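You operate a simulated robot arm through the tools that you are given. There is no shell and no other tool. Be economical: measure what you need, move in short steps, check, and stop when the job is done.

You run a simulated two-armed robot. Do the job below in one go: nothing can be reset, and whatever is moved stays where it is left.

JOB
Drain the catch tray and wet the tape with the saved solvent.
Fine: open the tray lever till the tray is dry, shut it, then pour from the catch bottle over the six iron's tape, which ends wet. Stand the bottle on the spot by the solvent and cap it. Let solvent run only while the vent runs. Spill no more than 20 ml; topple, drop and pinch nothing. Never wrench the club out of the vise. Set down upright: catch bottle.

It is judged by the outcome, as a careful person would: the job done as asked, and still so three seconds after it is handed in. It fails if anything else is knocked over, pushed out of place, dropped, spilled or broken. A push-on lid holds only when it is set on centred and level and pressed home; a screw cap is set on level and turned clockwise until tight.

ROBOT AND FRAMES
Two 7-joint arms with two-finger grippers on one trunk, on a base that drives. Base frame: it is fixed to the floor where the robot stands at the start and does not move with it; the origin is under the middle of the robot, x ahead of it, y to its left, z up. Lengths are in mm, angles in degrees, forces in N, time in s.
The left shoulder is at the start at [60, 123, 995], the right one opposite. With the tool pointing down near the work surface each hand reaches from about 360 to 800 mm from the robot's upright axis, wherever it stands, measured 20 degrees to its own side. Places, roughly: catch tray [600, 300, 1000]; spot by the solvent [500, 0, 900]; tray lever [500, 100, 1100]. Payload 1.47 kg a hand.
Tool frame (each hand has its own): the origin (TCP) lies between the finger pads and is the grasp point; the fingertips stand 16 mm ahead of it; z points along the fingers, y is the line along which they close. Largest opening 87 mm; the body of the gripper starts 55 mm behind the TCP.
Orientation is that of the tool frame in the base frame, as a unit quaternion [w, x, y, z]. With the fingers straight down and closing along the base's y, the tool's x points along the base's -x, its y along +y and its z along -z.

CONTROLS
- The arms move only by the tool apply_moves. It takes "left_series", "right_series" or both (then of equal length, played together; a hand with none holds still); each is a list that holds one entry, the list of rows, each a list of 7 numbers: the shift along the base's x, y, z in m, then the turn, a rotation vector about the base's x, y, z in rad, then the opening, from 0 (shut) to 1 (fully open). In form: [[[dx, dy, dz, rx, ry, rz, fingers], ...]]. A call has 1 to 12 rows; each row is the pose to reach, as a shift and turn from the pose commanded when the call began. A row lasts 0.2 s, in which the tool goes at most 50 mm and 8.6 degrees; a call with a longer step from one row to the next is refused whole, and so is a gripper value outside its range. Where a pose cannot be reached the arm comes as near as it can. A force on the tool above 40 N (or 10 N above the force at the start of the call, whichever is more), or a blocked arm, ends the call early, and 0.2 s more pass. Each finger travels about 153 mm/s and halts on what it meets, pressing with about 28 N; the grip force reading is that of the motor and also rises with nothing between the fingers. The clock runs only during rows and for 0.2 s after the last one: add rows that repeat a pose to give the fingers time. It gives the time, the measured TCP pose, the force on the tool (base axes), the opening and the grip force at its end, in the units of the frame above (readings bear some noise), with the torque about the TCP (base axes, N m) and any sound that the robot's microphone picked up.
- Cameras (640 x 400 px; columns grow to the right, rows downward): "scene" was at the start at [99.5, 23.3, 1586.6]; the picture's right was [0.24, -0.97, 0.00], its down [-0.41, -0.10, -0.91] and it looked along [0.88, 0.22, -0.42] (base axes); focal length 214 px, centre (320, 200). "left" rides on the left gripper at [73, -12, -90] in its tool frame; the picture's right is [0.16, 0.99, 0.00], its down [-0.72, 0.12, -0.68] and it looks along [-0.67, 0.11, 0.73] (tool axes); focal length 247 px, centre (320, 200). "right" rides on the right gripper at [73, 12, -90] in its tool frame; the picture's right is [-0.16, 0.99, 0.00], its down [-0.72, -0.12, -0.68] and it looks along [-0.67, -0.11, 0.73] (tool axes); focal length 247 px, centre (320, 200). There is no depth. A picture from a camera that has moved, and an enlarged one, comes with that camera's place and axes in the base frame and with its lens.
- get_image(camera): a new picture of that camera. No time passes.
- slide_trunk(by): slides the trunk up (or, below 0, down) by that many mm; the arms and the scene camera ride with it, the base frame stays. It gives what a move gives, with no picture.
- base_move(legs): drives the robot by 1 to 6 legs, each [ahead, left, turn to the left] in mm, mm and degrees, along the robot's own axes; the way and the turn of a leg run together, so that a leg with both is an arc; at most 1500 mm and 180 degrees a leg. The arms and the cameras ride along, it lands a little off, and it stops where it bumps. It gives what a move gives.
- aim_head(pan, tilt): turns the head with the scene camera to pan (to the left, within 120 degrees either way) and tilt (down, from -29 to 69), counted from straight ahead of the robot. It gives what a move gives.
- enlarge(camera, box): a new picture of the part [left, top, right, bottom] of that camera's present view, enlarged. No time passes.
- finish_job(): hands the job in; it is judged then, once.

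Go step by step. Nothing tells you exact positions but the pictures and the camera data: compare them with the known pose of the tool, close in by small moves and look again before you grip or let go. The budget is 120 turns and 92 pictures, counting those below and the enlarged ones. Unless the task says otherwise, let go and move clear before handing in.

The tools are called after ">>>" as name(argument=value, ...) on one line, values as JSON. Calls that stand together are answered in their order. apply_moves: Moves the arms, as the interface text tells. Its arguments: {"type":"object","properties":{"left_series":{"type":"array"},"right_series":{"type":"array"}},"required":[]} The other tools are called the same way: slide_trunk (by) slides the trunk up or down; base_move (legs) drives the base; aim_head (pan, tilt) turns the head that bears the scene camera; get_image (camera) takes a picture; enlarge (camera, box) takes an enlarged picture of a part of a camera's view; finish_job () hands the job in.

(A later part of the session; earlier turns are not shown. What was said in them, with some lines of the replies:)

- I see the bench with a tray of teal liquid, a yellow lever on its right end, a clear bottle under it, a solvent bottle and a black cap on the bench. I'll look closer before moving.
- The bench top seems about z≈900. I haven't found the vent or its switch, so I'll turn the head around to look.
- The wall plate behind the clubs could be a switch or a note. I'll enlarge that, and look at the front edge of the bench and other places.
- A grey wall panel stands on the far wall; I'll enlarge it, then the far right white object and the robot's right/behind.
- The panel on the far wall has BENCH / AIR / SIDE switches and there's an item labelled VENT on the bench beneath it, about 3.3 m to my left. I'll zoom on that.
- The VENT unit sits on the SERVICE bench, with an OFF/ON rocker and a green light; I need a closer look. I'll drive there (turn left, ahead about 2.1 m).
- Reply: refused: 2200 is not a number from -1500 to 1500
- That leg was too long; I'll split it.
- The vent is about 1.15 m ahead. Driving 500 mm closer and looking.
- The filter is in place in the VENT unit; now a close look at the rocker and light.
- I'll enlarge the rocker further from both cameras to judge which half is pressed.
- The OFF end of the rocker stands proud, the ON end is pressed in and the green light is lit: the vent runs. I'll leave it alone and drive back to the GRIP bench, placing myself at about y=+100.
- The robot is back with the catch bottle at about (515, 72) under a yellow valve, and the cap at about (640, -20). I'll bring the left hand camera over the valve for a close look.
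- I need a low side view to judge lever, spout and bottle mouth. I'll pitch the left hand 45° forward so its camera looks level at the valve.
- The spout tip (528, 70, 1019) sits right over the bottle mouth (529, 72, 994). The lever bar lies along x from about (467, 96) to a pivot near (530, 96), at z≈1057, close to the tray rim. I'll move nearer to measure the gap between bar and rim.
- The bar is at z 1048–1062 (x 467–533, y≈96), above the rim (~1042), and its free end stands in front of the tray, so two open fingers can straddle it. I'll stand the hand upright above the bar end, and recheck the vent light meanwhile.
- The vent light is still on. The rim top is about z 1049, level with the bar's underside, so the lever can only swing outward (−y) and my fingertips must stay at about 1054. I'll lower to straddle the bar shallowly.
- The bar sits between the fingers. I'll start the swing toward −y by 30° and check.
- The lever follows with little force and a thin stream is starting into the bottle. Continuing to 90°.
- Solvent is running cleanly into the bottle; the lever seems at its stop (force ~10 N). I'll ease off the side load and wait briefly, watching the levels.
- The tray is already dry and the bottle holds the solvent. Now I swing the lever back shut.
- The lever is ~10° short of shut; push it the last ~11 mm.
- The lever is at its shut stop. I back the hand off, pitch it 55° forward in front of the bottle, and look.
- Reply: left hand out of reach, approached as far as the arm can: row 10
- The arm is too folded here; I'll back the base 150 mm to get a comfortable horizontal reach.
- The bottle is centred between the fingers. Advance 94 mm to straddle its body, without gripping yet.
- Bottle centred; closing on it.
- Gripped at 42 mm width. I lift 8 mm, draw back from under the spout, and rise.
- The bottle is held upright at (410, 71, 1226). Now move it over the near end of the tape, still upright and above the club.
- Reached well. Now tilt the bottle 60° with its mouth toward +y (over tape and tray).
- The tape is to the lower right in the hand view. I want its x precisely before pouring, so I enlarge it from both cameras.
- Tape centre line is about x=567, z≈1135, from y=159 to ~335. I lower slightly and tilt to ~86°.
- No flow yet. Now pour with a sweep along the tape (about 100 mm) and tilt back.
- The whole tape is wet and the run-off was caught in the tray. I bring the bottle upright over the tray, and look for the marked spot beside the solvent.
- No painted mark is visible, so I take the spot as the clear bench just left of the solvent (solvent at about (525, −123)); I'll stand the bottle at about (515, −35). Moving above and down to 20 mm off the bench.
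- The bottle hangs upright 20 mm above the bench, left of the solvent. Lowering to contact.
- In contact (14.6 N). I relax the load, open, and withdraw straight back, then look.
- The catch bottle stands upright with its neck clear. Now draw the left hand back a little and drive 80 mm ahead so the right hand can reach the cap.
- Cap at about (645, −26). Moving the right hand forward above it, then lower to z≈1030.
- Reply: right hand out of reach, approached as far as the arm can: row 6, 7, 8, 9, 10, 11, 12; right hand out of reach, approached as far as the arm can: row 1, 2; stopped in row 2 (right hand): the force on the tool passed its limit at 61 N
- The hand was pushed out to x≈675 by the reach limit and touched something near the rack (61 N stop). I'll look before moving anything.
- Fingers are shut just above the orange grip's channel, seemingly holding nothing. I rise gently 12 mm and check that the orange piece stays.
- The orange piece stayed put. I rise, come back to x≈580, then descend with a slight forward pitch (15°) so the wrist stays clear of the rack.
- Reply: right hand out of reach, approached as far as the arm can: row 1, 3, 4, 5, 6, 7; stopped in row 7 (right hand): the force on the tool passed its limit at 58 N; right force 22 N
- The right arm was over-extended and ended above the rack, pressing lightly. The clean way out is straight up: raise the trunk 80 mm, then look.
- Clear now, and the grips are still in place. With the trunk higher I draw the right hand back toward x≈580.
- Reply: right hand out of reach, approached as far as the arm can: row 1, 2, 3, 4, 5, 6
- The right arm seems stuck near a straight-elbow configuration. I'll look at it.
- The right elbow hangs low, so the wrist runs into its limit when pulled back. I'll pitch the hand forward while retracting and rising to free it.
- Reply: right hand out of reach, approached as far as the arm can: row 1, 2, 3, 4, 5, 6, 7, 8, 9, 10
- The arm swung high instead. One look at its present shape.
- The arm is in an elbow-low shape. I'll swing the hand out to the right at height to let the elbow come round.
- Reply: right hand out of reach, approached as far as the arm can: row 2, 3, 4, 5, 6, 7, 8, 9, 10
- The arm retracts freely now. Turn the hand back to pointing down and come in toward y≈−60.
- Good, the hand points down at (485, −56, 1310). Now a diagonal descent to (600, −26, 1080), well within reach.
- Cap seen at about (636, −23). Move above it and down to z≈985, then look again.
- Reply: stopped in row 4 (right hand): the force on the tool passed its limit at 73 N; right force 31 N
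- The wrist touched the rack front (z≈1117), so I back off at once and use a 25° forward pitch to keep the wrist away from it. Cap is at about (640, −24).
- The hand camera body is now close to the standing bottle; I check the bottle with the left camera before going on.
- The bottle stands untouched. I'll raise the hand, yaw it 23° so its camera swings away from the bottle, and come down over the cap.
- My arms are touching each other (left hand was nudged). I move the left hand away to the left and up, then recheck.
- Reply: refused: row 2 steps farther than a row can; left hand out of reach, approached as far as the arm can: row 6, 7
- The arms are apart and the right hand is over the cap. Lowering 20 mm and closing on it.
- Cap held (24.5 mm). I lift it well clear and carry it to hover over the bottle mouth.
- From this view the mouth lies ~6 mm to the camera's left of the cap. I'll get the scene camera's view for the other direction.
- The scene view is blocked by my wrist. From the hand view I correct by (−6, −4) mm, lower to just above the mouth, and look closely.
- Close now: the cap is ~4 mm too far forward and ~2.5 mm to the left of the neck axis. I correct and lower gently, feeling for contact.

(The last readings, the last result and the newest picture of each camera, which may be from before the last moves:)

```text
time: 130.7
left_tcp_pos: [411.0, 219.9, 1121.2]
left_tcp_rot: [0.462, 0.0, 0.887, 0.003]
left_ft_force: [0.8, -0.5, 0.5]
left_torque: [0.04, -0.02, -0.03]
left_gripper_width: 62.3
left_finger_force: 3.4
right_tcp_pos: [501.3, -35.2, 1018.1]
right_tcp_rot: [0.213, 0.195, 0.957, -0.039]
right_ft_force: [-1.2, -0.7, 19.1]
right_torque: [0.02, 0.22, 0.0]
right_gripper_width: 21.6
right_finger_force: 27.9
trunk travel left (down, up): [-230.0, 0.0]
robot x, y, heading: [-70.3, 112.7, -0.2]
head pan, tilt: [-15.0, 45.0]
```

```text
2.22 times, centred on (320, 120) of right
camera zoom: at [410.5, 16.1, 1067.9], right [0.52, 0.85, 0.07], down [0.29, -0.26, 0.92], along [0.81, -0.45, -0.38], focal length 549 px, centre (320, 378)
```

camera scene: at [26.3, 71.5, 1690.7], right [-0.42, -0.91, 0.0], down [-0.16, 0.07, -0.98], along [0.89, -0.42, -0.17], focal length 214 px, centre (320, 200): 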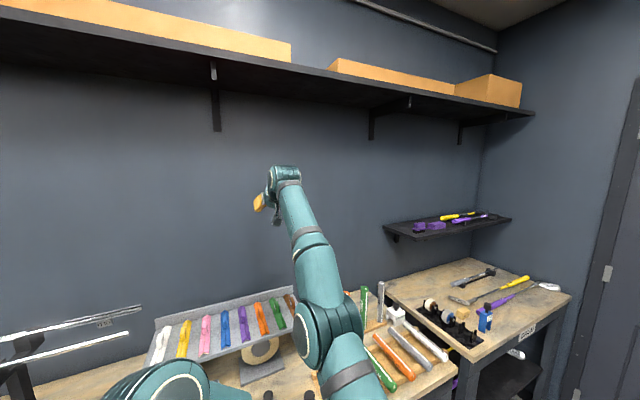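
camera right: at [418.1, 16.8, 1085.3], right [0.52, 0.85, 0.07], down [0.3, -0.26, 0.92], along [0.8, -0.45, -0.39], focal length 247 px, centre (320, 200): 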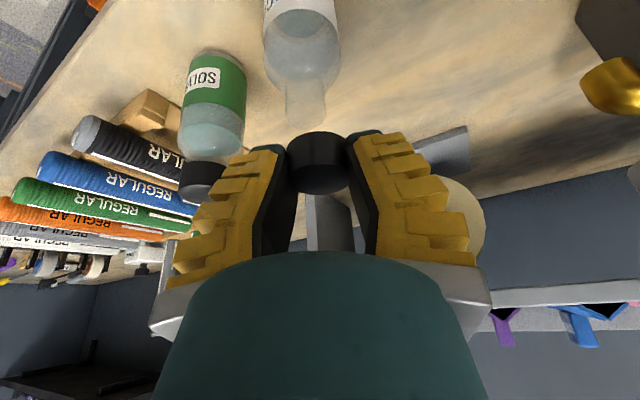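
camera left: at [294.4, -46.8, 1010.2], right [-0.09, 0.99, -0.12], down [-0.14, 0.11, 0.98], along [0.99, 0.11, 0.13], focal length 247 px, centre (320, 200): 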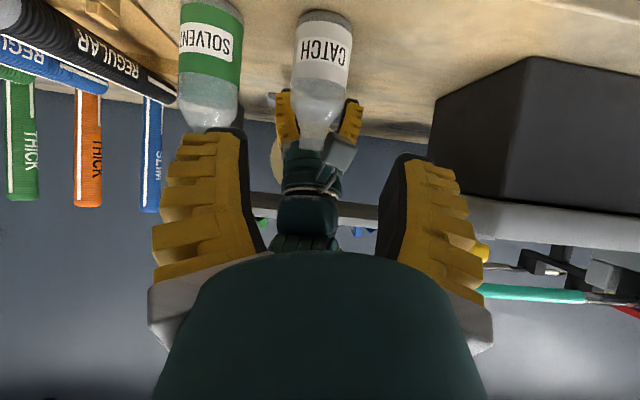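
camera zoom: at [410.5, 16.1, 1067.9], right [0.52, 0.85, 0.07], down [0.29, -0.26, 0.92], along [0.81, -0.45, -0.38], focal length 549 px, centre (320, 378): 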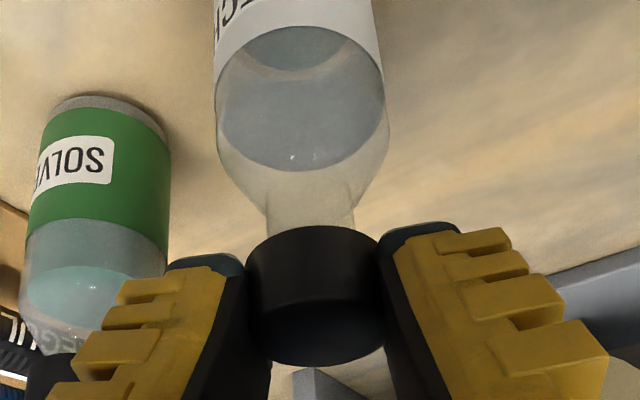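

Contact at the mouth's edge: force and torque say the cap's rear rim sits on the mouth, so it's still too far forward while laterally aligned. Lift 3 mm, shift back 4.5 mm, lower again.

>>> apply_moves(right_series=[[[0, 0, 0.005, 0, 0, 0, 0.1], [-0.002, 0.001, 0.006, 0, 0, 0, 0.1], [-0.0038, 0.0023, 0.006, 0, 0, 0, 0.1], [-0.0038, 0.0023, 0.003, 0, 0, 0, 0.1], [-0.0038, 0.0023, 0.0, 0, 0, 0, 0.1], [-0.0038, 0.0023, -0.003, 0, 0, 0, 0.1], [-0.0038, 0.0023, -0.005, 0, 0, 0, 0.1]]])

```text
time: 132.3
left_tcp_pos: [411.9, 219.7, 1119.3]
left_tcp_rot: [0.461, 0.0, 0.887, 0.004]
left_ft_force: [-0.9, -1.1, -0.2]
left_torque: [0.02, -0.04, -0.02]
left_gripper_width: 62.4
left_finger_force: 2.7
right_tcp_pos: [498.3, -32.2, 1013.1]
right_tcp_rot: [0.212, 0.194, 0.957, -0.039]
right_ft_force: [0.1, -1.7, 22.4]
right_torque: [-0.17, -0.33, -0.02]
right_gripper_width: 27.3
right_finger_force: 27.6
trunk travel left (down, up): [-230.0, 0.0]
robot x, y, heading: [-68.5, 109.8, -0.1]
head pan, tilt: [-15.0, 45.0]
```

>>> enlarge(camera="right", box=[230, 30, 410, 210])

```text
2.22 times, centred on (320, 120) of right
camera zoom: at [406.7, 18.2, 1062.7], right [0.52, 0.85, 0.07], down [0.29, -0.26, 0.92], along [0.8, -0.45, -0.38], focal length 549 px, centre (320, 378)
```

zoom: 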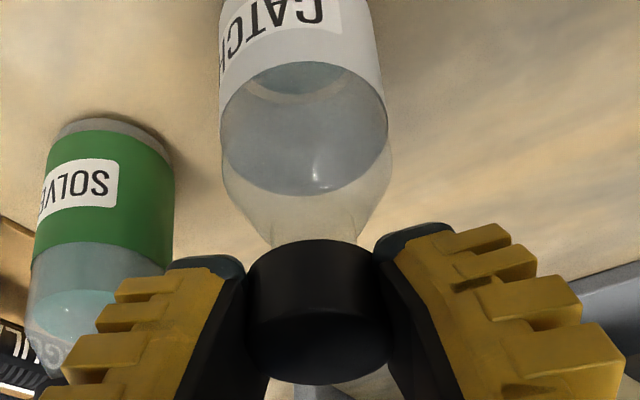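

The cap now sits a few millimetres over the neck, level and centred in view. I turn it clockwise about its own axis with light downward pressure.

>>> apply_moves(right_series=[[[0.0005, 0.0005, -0.0005, 0, 0, -0.14, 0.1], [0.001, 0.001, -0.001, 0, 0, -0.28, 0.1], [0.0016, 0.0014, -0.0015, 0, 0, -0.42, 0.1], [0.0022, 0.0018, -0.002, 0, 0, -0.56, 0.1], [0.0028, 0.002, -0.0025, 0, 0, -0.7, 0.1]]])

```text
time: 133.5
left_tcp_pos: [411.7, 219.7, 1120.4]
left_tcp_rot: [0.46, 0.0, 0.888, 0.003]
left_ft_force: [0.1, 0.0, -0.7]
left_torque: [0.02, 0.03, 0.01]
left_gripper_width: 62.1
left_finger_force: 3.2
right_tcp_pos: [494.1, -32.9, 1006.5]
right_tcp_rot: [0.177, 0.478, 0.853, -0.112]
right_ft_force: [-20.1, -3.5, 8.9]
right_torque: [1.44, -0.62, 2.6]
right_gripper_width: 24.6
right_finger_force: 28.0
trunk travel left (down, up): [-230.0, 0.0]
robot x, y, heading: [-69.5, 110.8, -0.3]
head pan, tilt: [-15.0, 45.0]
stopped in row 5 (right hand): the force on the tool passed its limit at 47 N (the readings are from after the stop); the commanded pose is now the measured one
```

The hand's camera met the lever end, stopping the turn; the cap has gone down ~6 mm by then. I open the fingers gently, easing the twist back, and rise off.

>>> apply_moves(right_series=[[[0, 0, 0, 0, 0, 0, 0.3], [0, 0, 0, 0, 0, 0.03, 0.45], [0, 0, 0.0, 0, 0, 0.08, 0.55], [0, 0, 0.0, 0, 0, 0.12, 0.6], [0, 0, 0.02, 0, 0, 0.12, 0.6], [0, 0, 0.05, 0, 0, 0.12, 0.6], [0, 0, 0.085, 0, 0, 0.12, 0.6]]])

>>> get_image(camera="right")

```text
time: 135.1
left_tcp_pos: [412.2, 219.3, 1118.8]
left_tcp_rot: [0.46, 0.001, 0.888, 0.004]
left_ft_force: [0.3, 0.0, 0.2]
left_torque: [0.0, -0.01, -0.02]
left_gripper_width: 62.3
left_finger_force: 3.8
right_tcp_pos: [495.1, -31.2, 1092.0]
right_tcp_rot: [0.187, 0.428, 0.879, -0.099]
right_ft_force: [-0.4, 0.7, 1.1]
right_torque: [0.0, 0.0, 0.0]
right_gripper_width: 57.4
right_finger_force: 4.4
trunk travel left (down, up): [-230.0, 0.0]
robot x, y, heading: [-69.0, 110.2, -0.2]
head pan, tilt: [-15.0, 45.0]
```

```text
2 pictures are left
camera right: at [441.5, 57.8, 1142.7], right [0.87, 0.49, 0.05], down [0.15, -0.36, 0.92], along [0.47, -0.79, -0.39], focal length 247 px, centre (320, 200)
```

right: 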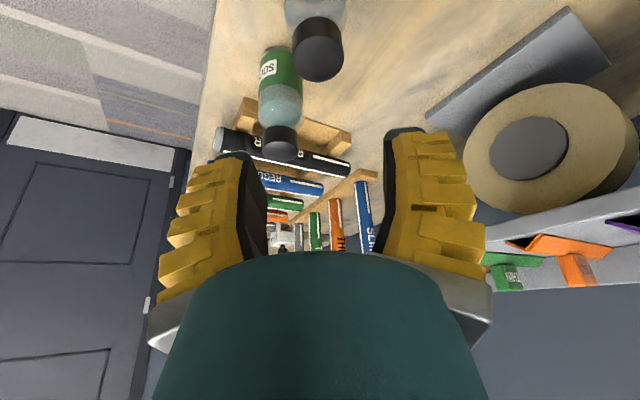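

The cap sits on the bottle, which stands upright. I turn the hand straight down with a positive yaw (so its camera stays clear of the lever) to re-grip concentrically for a proper turn.

>>> apply_moves(right_series=[[[0.0003, 0, 0.002, 0.0104, 0.0453, 0.1406, 0.6], [0.0006, 0, 0.004, 0.0207, 0.0905, 0.2813, 0.6], [0.0009, 0, 0.006, 0.0311, 0.1358, 0.422, 0.6], [0.0012, 0, 0.006, 0.0414, 0.181, 0.5626, 0.6], [0.0015, 0, 0.006, 0.0518, 0.2263, 0.7033, 0.6], [0.0018, 0, 0.006, 0.0622, 0.2716, 0.8439, 0.6], [0.0021, 0, 0.004, 0.0725, 0.3168, 0.9846, 0.6], [0.0024, 0, 0.002, 0.0829, 0.3621, 1.1252, 0.6], [0.0027, 0, 0, 0.0932, 0.4073, 1.2659, 0.6], [0.003, 0, 0, 0.1036, 0.4526, 1.4065, 0.6], [0.003, 0, 0, 0.1036, 0.4526, 1.4065, 0.6]]])

>>> get_image(camera="right")

```text
time: 137.5
left_tcp_pos: [413.3, 220.3, 1118.7]
left_tcp_rot: [0.46, 0.001, 0.888, 0.003]
left_ft_force: [-0.4, 0.6, -0.6]
left_torque: [-0.05, 0.01, 0.02]
left_gripper_width: 62.2
left_finger_force: 3.4
right_tcp_pos: [499.5, -31.6, 1091.1]
right_tcp_rot: [-0.001, -0.26, 0.966, 0.001]
right_ft_force: [-0.4, 1.3, 0.2]
right_torque: [0.0, 0.0, 0.01]
right_gripper_width: 57.2
right_finger_force: 3.3
trunk travel left (down, up): [-230.0, 0.0]
robot x, y, heading: [-70.7, 112.7, -0.0]
head pan, tilt: [-15.0, 45.0]
```

```text
1 pictures are left
camera right: at [429.9, -58.8, 1181.4], right [-0.36, 0.93, 0.0], down [0.68, 0.26, 0.68], along [0.63, 0.24, -0.73], focal length 247 px, centre (320, 200)
```

right: 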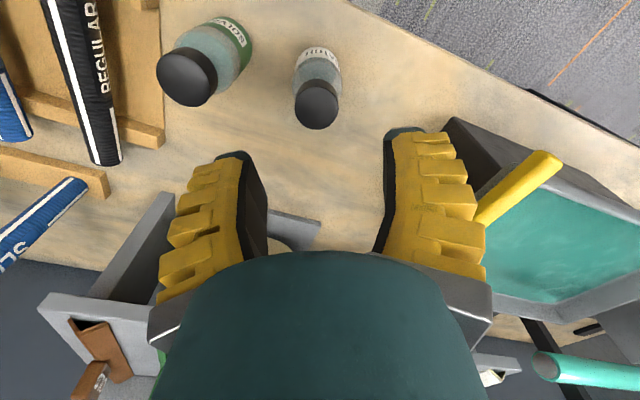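

The lever is still shut (its end at ≈(455, 91)) and the cap centre is at about (497, −36). I shift, lower and grip the cap squarely.

>>> apply_moves(right_series=[[[-0.0025, -0.004, -0.03, 0, 0, 0, 0.6], [-0.0025, -0.004, -0.06, 0, 0, 0, 0.6], [-0.0025, -0.004, -0.08, 0, 0, 0, 0.6], [-0.0025, -0.004, -0.087, 0, 0, 0, 0.55], [-0.0025, -0.004, -0.087, 0, 0, 0, 0.45], [-0.0025, -0.004, -0.087, 0, 0, 0, 0.35], [-0.0025, -0.004, -0.087, 0, 0, 0, 0.25], [-0.0025, -0.004, -0.087, 0, 0, 0, 0.15], [-0.0025, -0.004, -0.087, 0, 0, 0, 0.1]]])

```text
time: 139.5
left_tcp_pos: [412.6, 220.1, 1120.1]
left_tcp_rot: [0.46, 0.0, 0.888, 0.004]
left_ft_force: [-1.1, 0.5, -0.3]
left_torque: [-0.01, -0.03, -0.02]
left_gripper_width: 62.2
left_finger_force: 3.5
right_tcp_pos: [497.0, -36.4, 1005.1]
right_tcp_rot: [0.001, -0.258, 0.966, 0.0]
right_ft_force: [0.8, -1.0, 2.8]
right_torque: [-0.05, -0.1, 0.01]
right_gripper_width: 22.9
right_finger_force: 27.8
trunk travel left (down, up): [-230.0, 0.0]
robot x, y, heading: [-69.1, 107.4, -0.1]
head pan, tilt: [-15.0, 45.0]
```

Gripped. Turning clockwise ~96° with light downward pressure.

>>> apply_moves(right_series=[[[0, 0, -0.001, 0, 0, -0.14, 0.1], [0, 0, -0.0015, 0, 0, -0.28, 0.1], [0, 0, -0.0015, 0, 0, -0.42, 0.1], [0, 0, -0.0015, 0, 0, -0.56, 0.1], [0, 0, -0.002, 0, 0, -0.7, 0.1], [0, 0, -0.002, 0, 0, -0.84, 0.1], [0, 0, -0.002, 0, 0, -0.98, 0.1], [0, 0, -0.002, 0, 0, -1.12, 0.1], [0, 0, -0.0025, 0, 0, -1.26, 0.1], [0, 0, -0.0025, 0, 0, -1.4, 0.1], [0, 0, -0.0025, 0, 0, -1.54, 0.1], [0, 0, -0.0025, 0, 0, -1.68, 0.1]]])

```text
time: 142.1
left_tcp_pos: [413.3, 220.2, 1120.5]
left_tcp_rot: [0.46, 0.0, 0.888, 0.004]
left_ft_force: [-0.4, 1.0, 0.7]
left_torque: [0.0, 0.0, 0.0]
left_gripper_width: 62.2
left_finger_force: 3.2
right_tcp_pos: [497.0, -36.3, 1003.0]
right_tcp_rot: [0.001, 0.547, 0.837, 0.0]
right_ft_force: [4.7, 1.0, 12.9]
right_torque: [-0.11, -0.26, 0.06]
right_gripper_width: 23.9
right_finger_force: 27.9
trunk travel left (down, up): [-230.0, 0.0]
robot x, y, heading: [-69.3, 112.0, -0.3]
head pan, tilt: [-15.0, 45.0]
```

The torque stayed low, so it may not be tight yet. I continue clockwise with more downward load so the bottle holds against the bench.

>>> apply_moves(right_series=[[[0, 0, -0.001, 0, 0, 0, 0.1], [0, 0, -0.002, 0, 0, -0.14, 0.1], [0, 0, -0.002, 0, 0, -0.28, 0.1], [0, 0, -0.0022, 0, 0, -0.42, 0.1], [0, 0, -0.0022, 0, 0, -0.56, 0.1], [0, 0, -0.0024, 0, 0, -0.7, 0.1]]])

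```text
time: 143.5
left_tcp_pos: [411.1, 220.5, 1119.6]
left_tcp_rot: [0.461, 0.0, 0.887, 0.003]
left_ft_force: [-0.1, 0.0, 0.6]
left_torque: [-0.02, 0.02, 0.0]
left_gripper_width: 62.1
left_finger_force: 3.3
right_tcp_pos: [495.9, -36.7, 999.5]
right_tcp_rot: [0.001, 0.802, 0.597, 0.0]
right_ft_force: [5.9, 0.1, 17.1]
right_torque: [-0.13, -0.19, 0.01]
right_gripper_width: 26.5
right_finger_force: 27.9
trunk travel left (down, up): [-230.0, 0.0]
robot x, y, heading: [-66.7, 109.9, 0.0]
head pan, tilt: [-15.0, 45.0]
```

Fingers seem to be sliding on the cap. I release, rise, and turn the hand back so my last picture shows cap, neck and label together.

>>> apply_moves(right_series=[[[0, 0, 0.002, 0, 0, 0, 0.25], [0, 0, 0.002, 0, 0, 0, 0.4], [0, 0, 0.002, 0, 0, 0, 0.6], [0, 0, 0.02, 0, 0, 0, 0.6], [0, 0, 0.045, 0, 0, 0, 0.6], [0, 0, 0.06, 0, 0, 0.14, 0.6], [0, 0, 0.06, 0, 0, 0.28, 0.6], [0, 0, 0.06, 0, 0, 0.42, 0.6], [0, 0, 0.06, 0, 0, 0.56, 0.6], [0, 0, 0.06, 0, 0, 0.7, 0.6], [0, 0, 0.06, 0, 0, 0.84, 0.6], [0, 0, 0.06, 0, 0, 0.98, 0.6]]])

>>> apply_moves(right_series=[[[0, 0, 0, 0, 0, 0.14, 0.6], [0, 0, 0, 0, 0, 0.28, 0.6], [0, 0, 0, 0, 0, 0.42, 0.6], [0, 0, 0, 0, 0, 0.56, 0.6], [0, 0, 0, 0, 0, 0.7, 0.6], [0, 0, 0, 0, 0, 0.84, 0.6], [0, 0, 0, 0, 0, 0.98, 0.6], [0, 0, 0, 0, 0, 1.12, 0.6], [0, 0, 0, 0, 0, 1.26, 0.6]]])

>>> enlarge(camera="right", box=[250, 60, 390, 180])

```text
time: 146.1
left_tcp_pos: [412.4, 217.5, 1119.3]
left_tcp_rot: [0.46, 0.0, 0.888, 0.004]
left_ft_force: [0.6, 0.3, 0.2]
left_torque: [-0.01, -0.02, 0.06]
left_gripper_width: 62.1
left_finger_force: 3.2
right_tcp_pos: [497.6, -36.2, 1059.8]
right_tcp_rot: [0.0, 0.424, 0.906, 0.001]
right_ft_force: [0.1, -0.6, -0.1]
right_torque: [-0.03, -0.03, 0.02]
right_gripper_width: 57.4
right_finger_force: 3.2
trunk travel left (down, up): [-230.0, 0.0]
robot x, y, heading: [-69.7, 113.2, -0.1]
head pan, tilt: [-15.0, 45.0]
```

```text
time: 148.1
left_tcp_pos: [412.9, 217.6, 1119.8]
left_tcp_rot: [0.46, 0.001, 0.888, 0.004]
left_ft_force: [-0.1, 0.2, 0.2]
left_torque: [0.02, -0.01, 0.0]
left_gripper_width: 62.3
left_finger_force: 3.4
right_tcp_pos: [497.1, -34.5, 1060.2]
right_tcp_rot: [0.0, -0.192, 0.981, -0.001]
right_ft_force: [0.8, -0.6, 0.0]
right_torque: [0.01, 0.0, 0.01]
right_gripper_width: 57.4
right_finger_force: 3.8
trunk travel left (down, up): [-230.0, 0.0]
robot x, y, heading: [-66.5, 107.7, 0.1]
head pan, tilt: [-15.0, 45.0]
```

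```text
3.33 times, centred on (320, 120) of right
camera zoom: at [425.0, -52.8, 1149.3], right [-0.23, 0.97, 0.0], down [0.71, 0.16, 0.68], along [0.66, 0.15, -0.73], focal length 823 px, centre (320, 467)
```

zoom: 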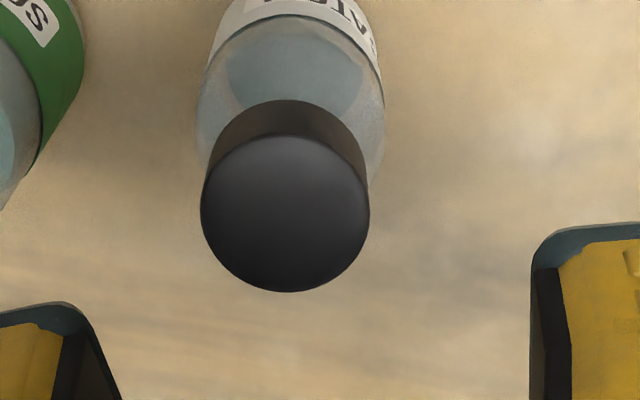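

The label still faces me although the cap was turned, so the cap turns on a steady bottle; it looks level. The cap centre is about (495, −42), so I re-centre the grip there and take a deeper hold with a larger starting yaw.

>>> apply_moves(right_series=[[[-0.001, -0.004, 0, 0, 0, 0.14, 0.6], [-0.002, -0.008, 0, 0, 0, 0.28, 0.6], [-0.002, -0.008, 0, 0, 0, 0.42, 0.6], [-0.002, -0.008, 0, 0, 0, 0.56, 0.6], [-0.002, -0.008, -0.02, 0, 0, 0.66, 0.6], [-0.002, -0.008, -0.045, 0, 0, 0.66, 0.6], [-0.002, -0.008, -0.062, 0, 0, 0.66, 0.6], [-0.002, -0.008, -0.062, 0, 0, 0.66, 0.5], [-0.002, -0.008, -0.062, 0, 0, 0.66, 0.4], [-0.002, -0.008, -0.062, 0, 0, 0.66, 0.3], [-0.002, -0.008, -0.062, 0, 0, 0.66, 0.2], [-0.002, -0.008, -0.062, 0, 0, 0.66, 0.1]]])

```text
time: 150.7
left_tcp_pos: [412.6, 219.5, 1120.9]
left_tcp_rot: [0.46, 0.0, 0.888, 0.004]
left_ft_force: [0.0, 0.6, -0.3]
left_torque: [-0.03, 0.04, 0.01]
left_gripper_width: 62.3
left_finger_force: 3.1
right_tcp_pos: [494.5, -44.7, 997.3]
right_tcp_rot: [0.001, -0.499, 0.867, 0.001]
right_ft_force: [0.3, 0.2, 0.4]
right_torque: [0.06, -0.04, 0.0]
right_gripper_width: 21.3
right_finger_force: 27.7
trunk travel left (down, up): [-230.0, 0.0]
robot x, y, heading: [-68.4, 110.2, -0.3]
head pan, tilt: [-15.0, 45.0]
```

Turning clockwise again, about 96°, with moderate downward pressure.

>>> apply_moves(right_series=[[[0, 0, -0.001, 0, 0, -0.14, 0.1], [0, 0, -0.002, 0, 0, -0.28, 0.1], [0, 0, -0.002, 0, 0, -0.42, 0.1], [0, 0, -0.002, 0, 0, -0.56, 0.1], [0, 0, -0.002, 0, 0, -0.7, 0.1], [0, 0, -0.002, 0, 0, -0.84, 0.1], [0, 0, -0.002, 0, 0, -0.98, 0.1], [0, 0, -0.002, 0, 0, -1.12, 0.1], [0, 0, -0.002, 0, 0, -1.26, 0.1], [0, 0, -0.002, 0, 0, -1.4, 0.1], [0, 0, -0.002, 0, 0, -1.54, 0.1], [0, 0, -0.002, 0, 0, -1.68, 0.1]]])

```text
time: 153.3
left_tcp_pos: [412.2, 219.5, 1120.0]
left_tcp_rot: [0.46, 0.0, 0.888, 0.004]
left_ft_force: [-0.7, 1.2, 0.1]
left_torque: [0.0, -0.02, -0.02]
left_gripper_width: 62.2
left_finger_force: 3.1
right_tcp_pos: [496.1, -42.7, 996.6]
right_tcp_rot: [0.0, 0.314, 0.949, 0.0]
right_ft_force: [1.3, 0.6, 4.2]
right_torque: [0.05, -0.06, -0.01]
right_gripper_width: 21.4
right_finger_force: 27.8
trunk travel left (down, up): [-230.0, 0.0]
robot x, y, heading: [-63.8, 111.1, 0.1]
head pan, tilt: [-15.0, 45.0]
```

Torque stays near zero at low load. I press harder (about 25 N) and continue the turn.

>>> apply_moves(right_series=[[[0, 0, -0.002, 0, 0, 0, 0.1], [0, 0, -0.004, 0, 0, 0, 0.1], [0, 0, -0.004, 0, 0, -0.14, 0.1], [0, 0, -0.004, 0, 0, -0.28, 0.1], [0, 0, -0.004, 0, 0, -0.42, 0.1], [0, 0, -0.004, 0, 0, -0.56, 0.1]]])

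```text
time: 154.7
left_tcp_pos: [411.7, 219.6, 1120.8]
left_tcp_rot: [0.461, 0.0, 0.887, 0.004]
left_ft_force: [0.1, 0.2, -0.8]
left_torque: [-0.01, -0.03, -0.01]
left_gripper_width: 62.2
left_finger_force: 3.4
right_tcp_pos: [494.6, -43.1, 993.0]
right_tcp_rot: [0.001, 0.564, 0.826, 0.0]
right_ft_force: [3.2, -0.3, 22.5]
right_torque: [0.03, -0.05, 0.02]
right_gripper_width: 22.2
right_finger_force: 27.9
trunk travel left (down, up): [-230.0, 0.0]
robot x, y, heading: [-67.5, 109.1, -0.2]
head pan, tilt: [-15.0, 45.0]
```

Load is centred but torque is still low. I re-cock the grip: open, turn back ~120°, and re-grip.

>>> apply_moves(right_series=[[[0, 0, 0.003, 0, 0, 0, 0.25], [0, 0, 0.003, 0, 0, 0, 0.4], [0, 0, 0.003, 0, 0, 0, 0.5], [0, 0, 0.003, 0, 0, 0.149, 0.5], [0, 0, 0.003, 0, 0, 0.298, 0.5], [0, 0, 0.003, 0, 0, 0.447, 0.5], [0, 0, 0.003, 0, 0, 0.596, 0.5], [0, 0, 0.003, 0, 0, 0.745, 0.5], [0, 0, 0.003, 0, 0, 0.894, 0.5], [0, 0, 0.003, 0, 0, 1.043, 0.5], [0, 0, 0.003, 0, 0, 1.192, 0.5], [0, 0, 0.003, 0, 0, 1.341, 0.5]]])

>>> apply_moves(right_series=[[[0, 0, 0, 0, 0, 0.149, 0.5], [0, 0, 0, 0, 0, 0.298, 0.5], [0, 0, 0, 0, 0, 0.447, 0.5], [0, 0, 0, 0, 0, 0.596, 0.5], [0, 0, 0, 0, 0, 0.745, 0.5], [0, 0, 0, 0, 0, 0.894, 0.5], [0, 0, 0, 0, 0, 0.894, 0.4], [0, 0, 0, 0, 0, 0.894, 0.3], [0, 0, 0, 0, 0, 0.894, 0.2], [0, 0, 0, 0, 0, 0.894, 0.0], [0, 0, 0, 0, 0, 0.894, 0.0]]])

>>> apply_moves(right_series=[[[0, 0, -0.002, 0, 0, -0.149, 0], [0, 0, -0.003, 0, 0, -0.298, 0], [0, 0, -0.003, 0, 0, -0.447, 0], [0, 0, -0.003, 0, 0, -0.596, 0], [0, 0, -0.003, 0, 0, -0.745, 0], [0, 0, -0.003, 0, 0, -0.894, 0], [0, 0, -0.003, 0, 0, -1.043, 0], [0, 0, -0.003, 0, 0, -1.192, 0], [0, 0, -0.003, 0, 0, -1.341, 0], [0, 0, -0.003, 0, 0, -1.49, 0], [0, 0, -0.003, 0, 0, -1.639, 0], [0, 0, -0.003, 0, 0, -1.788, 0]]])

```text
time: 157.3
left_tcp_pos: [413.2, 218.8, 1119.1]
left_tcp_rot: [0.46, 0.0, 0.888, 0.005]
left_ft_force: [0.7, 0.5, 0.6]
left_torque: [-0.02, -0.01, 0.0]
left_gripper_width: 62.5
left_finger_force: 3.1
right_tcp_pos: [494.5, -43.2, 994.4]
right_tcp_rot: [0.0, -0.073, 0.997, 0.0]
right_ft_force: [0.5, -0.1, -0.7]
right_torque: [-0.01, -0.05, 0.02]
right_gripper_width: 49.3
right_finger_force: 3.6
trunk travel left (down, up): [-230.0, 0.0]
robot x, y, heading: [-68.2, 112.5, -0.2]
head pan, tilt: [-15.0, 45.0]
```

```text
time: 159.7
left_tcp_pos: [412.4, 217.8, 1118.1]
left_tcp_rot: [0.46, 0.0, 0.888, 0.004]
left_ft_force: [0.3, -0.4, 0.4]
left_torque: [-0.02, 0.0, 0.01]
left_gripper_width: 62.1
left_finger_force: 3.3
right_tcp_pos: [494.7, -44.4, 994.4]
right_tcp_rot: [0.001, -0.497, 0.868, 0.001]
right_ft_force: [-0.1, -0.7, 1.8]
right_torque: [-0.05, 0.02, 0.0]
right_gripper_width: 21.0
right_finger_force: 28.1
trunk travel left (down, up): [-230.0, 0.0]
robot x, y, heading: [-69.2, 111.0, -0.0]
head pan, tilt: [-15.0, 45.0]
```

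```text
time: 162.3
left_tcp_pos: [412.3, 219.3, 1119.4]
left_tcp_rot: [0.461, 0.0, 0.887, 0.004]
left_ft_force: [0.2, 0.3, -0.1]
left_torque: [-0.01, 0.01, 0.01]
left_gripper_width: 61.9
left_finger_force: 3.6
right_tcp_pos: [493.3, -44.2, 992.3]
right_tcp_rot: [0.001, 0.368, 0.93, 0.0]
right_ft_force: [-0.2, 0.5, 23.2]
right_torque: [-0.01, -0.04, 0.16]
right_gripper_width: 21.4
right_finger_force: 28.2
trunk travel left (down, up): [-230.0, 0.0]
robot x, y, heading: [-71.2, 112.6, 0.1]
head pan, tilt: [-15.0, 45.0]
```

Now a clear resisting torque (0.16 N m) at steady load. Continue the turn a little to tighten.

>>> apply_moves(right_series=[[[0, 0, 0, 0, 0, -0.14, 0], [0, 0, 0, 0, 0, -0.28, 0], [0, 0, 0, 0, 0, -0.42, 0], [0, 0, 0, 0, 0, -0.56, 0], [0, 0, 0, 0, 0, -0.7, 0]]])

```text
time: 163.5
left_tcp_pos: [411.9, 219.8, 1120.5]
left_tcp_rot: [0.46, 0.0, 0.888, 0.004]
left_ft_force: [-0.2, 0.0, 0.3]
left_torque: [0.02, 0.02, 0.01]
left_gripper_width: 62.3
left_finger_force: 2.8
right_tcp_pos: [494.2, -43.4, 990.6]
right_tcp_rot: [0.002, 0.664, 0.748, -0.001]
right_ft_force: [-0.3, -1.6, 14.8]
right_torque: [-0.05, -0.05, 0.13]
right_gripper_width: 21.4
right_finger_force: 28.4
trunk travel left (down, up): [-230.0, 0.0]
robot x, y, heading: [-68.6, 112.3, 0.0]
head pan, tilt: [-15.0, 45.0]
```

The cap is drawing down (load fell from 23 to 15 N). Another full stroke with fresh grip.

>>> apply_moves(right_series=[[[0, 0, 0.001, 0, 0, 0, 0.25], [0, 0, 0.002, 0, 0, 0, 0.4], [0, 0, 0.002, 0, 0, 0, 0.5], [0, 0, 0.002, 0, 0, 0.149, 0.5], [0, 0, 0.002, 0, 0, 0.298, 0.5], [0, 0, 0.002, 0, 0, 0.447, 0.5], [0, 0, 0.002, 0, 0, 0.596, 0.5], [0, 0, 0.002, 0, 0, 0.745, 0.5], [0, 0, 0.002, 0, 0, 0.894, 0.5], [0, 0, 0.002, 0, 0, 1.043, 0.5], [0, 0, 0.002, 0, 0, 1.192, 0.5], [0, 0, 0.002, 0, 0, 1.341, 0.5]]])

>>> apply_moves(right_series=[[[0, 0, 0, 0, 0, 0.149, 0.5], [0, 0, 0, 0, 0, 0.298, 0.5], [0, 0, 0, 0, 0, 0.447, 0.5], [0, 0, 0, 0, 0, 0.596, 0.5], [0, 0, 0, 0, 0, 0.745, 0.5], [0, 0, 0, 0, 0, 0.894, 0.5], [0, 0, 0, 0, 0, 1.043, 0.5], [0, 0, 0, 0, 0, 1.043, 0.35], [0, 0, 0, 0, 0, 1.043, 0.2], [0, 0, 0, 0, 0, 1.043, 0.0], [0, 0, 0, 0, 0, 1.043, 0.0]]])

>>> apply_moves(right_series=[[[0, 0, -0.002, 0, 0, -0.149, 0], [0, 0, -0.003, 0, 0, -0.298, 0], [0, 0, -0.003, 0, 0, -0.447, 0], [0, 0, -0.003, 0, 0, -0.596, 0], [0, 0, -0.003, 0, 0, -0.745, 0], [0, 0, -0.003, 0, 0, -0.894, 0], [0, 0, -0.003, 0, 0, -1.043, 0], [0, 0, -0.003, 0, 0, -1.192, 0], [0, 0, -0.003, 0, 0, -1.341, 0], [0, 0, -0.003, 0, 0, -1.49, 0], [0, 0, -0.003, 0, 0, -1.639, 0], [0, 0, -0.003, 0, 0, -1.788, 0]]])

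```text
time: 166.1
left_tcp_pos: [414.0, 219.1, 1119.5]
left_tcp_rot: [0.46, 0.0, 0.888, 0.004]
left_ft_force: [-0.4, -0.2, -0.9]
left_torque: [0.01, 0.0, -0.03]
left_gripper_width: 62.1
left_finger_force: 3.5
right_tcp_pos: [495.9, -44.4, 993.7]
right_tcp_rot: [0.0, 0.052, 0.999, 0.0]
right_ft_force: [-0.3, -0.2, 0.0]
right_torque: [0.0, 0.0, -0.05]
right_gripper_width: 48.9
right_finger_force: 3.9
trunk travel left (down, up): [-230.0, 0.0]
robot x, y, heading: [-72.1, 110.0, -0.3]
head pan, tilt: [-15.0, 45.0]
```

```text
time: 168.5
left_tcp_pos: [412.5, 219.2, 1119.3]
left_tcp_rot: [0.46, 0.0, 0.888, 0.004]
left_ft_force: [0.0, -0.7, -0.6]
left_torque: [-0.01, 0.0, -0.02]
left_gripper_width: 62.2
left_finger_force: 3.3
right_tcp_pos: [494.6, -43.6, 994.5]
right_tcp_rot: [0.0, -0.45, 0.893, 0.0]
right_ft_force: [-0.4, 0.0, 0.9]
right_torque: [-0.02, 0.02, -0.01]
right_gripper_width: 21.0
right_finger_force: 28.2
trunk travel left (down, up): [-230.0, 0.0]
robot x, y, heading: [-67.0, 109.5, -0.0]
head pan, tilt: [-15.0, 45.0]
```

```text
time: 171.1
left_tcp_pos: [411.9, 221.0, 1119.6]
left_tcp_rot: [0.46, 0.0, 0.888, 0.004]
left_ft_force: [1.0, -0.6, -0.1]
left_torque: [-0.01, 0.0, 0.0]
left_gripper_width: 62.2
left_finger_force: 3.8
right_tcp_pos: [494.2, -43.6, 992.1]
right_tcp_rot: [0.001, 0.416, 0.909, -0.001]
right_ft_force: [-0.4, -0.5, 14.1]
right_torque: [-0.02, 0.01, 0.11]
right_gripper_width: 21.4
right_finger_force: 28.0
trunk travel left (down, up): [-230.0, 0.0]
robot x, y, heading: [-67.0, 108.9, 0.1]
head pan, tilt: [-15.0, 45.0]
```

The torque now scales with the load (≈8 mm × force), meaning the cap is tight and the bottle itself starts to slip on the bench. One last firmer twist at about 30 N.

>>> apply_moves(right_series=[[[0, 0, -0.001, 0, 0, 0, 0], [0, 0, -0.002, 0, 0, 0, 0], [0, 0, -0.0025, 0, 0, -0.14, 0], [0, 0, -0.0025, 0, 0, -0.28, 0], [0, 0, -0.0025, 0, 0, -0.42, 0], [0, 0, -0.0025, 0, 0, -0.56, 0]]])

```text
time: 172.5
left_tcp_pos: [411.9, 219.7, 1119.0]
left_tcp_rot: [0.462, 0.0, 0.887, 0.003]
left_ft_force: [0.2, -0.3, 0.2]
left_torque: [0.02, 0.01, 0.03]
left_gripper_width: 62.0
left_finger_force: 3.0
right_tcp_pos: [494.3, -42.5, 989.5]
right_tcp_rot: [0.001, 0.651, 0.759, 0.0]
right_ft_force: [0.7, 0.4, 26.8]
right_torque: [-0.04, -0.01, 0.23]
right_gripper_width: 23.3
right_finger_force: 28.6
trunk travel left (down, up): [-230.0, 0.0]
robot x, y, heading: [-74.5, 112.7, -0.1]
head pan, tilt: [-15.0, 45.0]
```

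Tight at 0.23 N m. I unload, open, and lift straight up clear of the bottle.

>>> apply_moves(right_series=[[[0, 0, 0.003, 0, 0, 0, 0.1], [0, 0, 0.003, 0, 0, 0, 0.3], [0, 0, 0.003, 0, 0, 0, 0.5], [0, 0, 0.003, 0, 0, 0, 0.65], [0, 0, 0.02, 0, 0, 0, 0.65], [0, 0, 0.05, 0, 0, 0, 0.65], [0, 0, 0.09, 0, 0, 0, 0.65], [0, 0, 0.13, 0, 0, 0, 0.65], [0, 0, 0.17, 0, 0, 0, 0.65], [0, 0, 0.2, 0, 0, 0, 0.65]]])

```text
time: 174.7
left_tcp_pos: [412.4, 220.1, 1121.0]
left_tcp_rot: [0.46, 0.001, 0.888, 0.003]
left_ft_force: [0.2, 0.5, -0.1]
left_torque: [-0.01, 0.01, 0.0]
left_gripper_width: 62.2
left_finger_force: 3.2
right_tcp_pos: [495.0, -43.9, 1188.8]
right_tcp_rot: [0.0, 0.649, 0.761, -0.001]
right_ft_force: [-0.4, 0.0, -0.4]
right_torque: [0.02, 0.03, 0.01]
right_gripper_width: 61.3
right_finger_force: 3.2
trunk travel left (down, up): [-230.0, 0.0]
robot x, y, heading: [-68.0, 107.7, -0.0]
head pan, tilt: [-15.0, 45.0]
```

Both hands are empty and clear, and no force or sound suggests a drop or topple. My pictures are used up, so I'm handing in now.

>>> finish_job()

```text
The job is handed in.
```

I handed the job in with the tray drained and its lever shut. The tape is wet, and the catch bottle stands upright by the solvent with its cap screwed tight (0.23 N m). I had no pictures left to check the bottle and cap after the last turns.

- **Vent:** its switch was set to ON and its green light was lit, so I left it alone. I last checked it just before draining, not during the pour.
- **Tray:** it ran dry before I shut the lever. The run-off from the pour is now in the tray and I did not drain it again.
- **Spot:** I saw no mark on the bench, so I chose clear bench beside the solvent. The bottle shifted a little while I capped it and ended at about (494, -43).
- **Bumps:** my right hand hit the grip rack three times (58–73 N), and its camera hit the lever end once (47 N). In the pictures after those knocks the grips looked in place and the lever still shut. I did not measure whether the rack or tray shifted.
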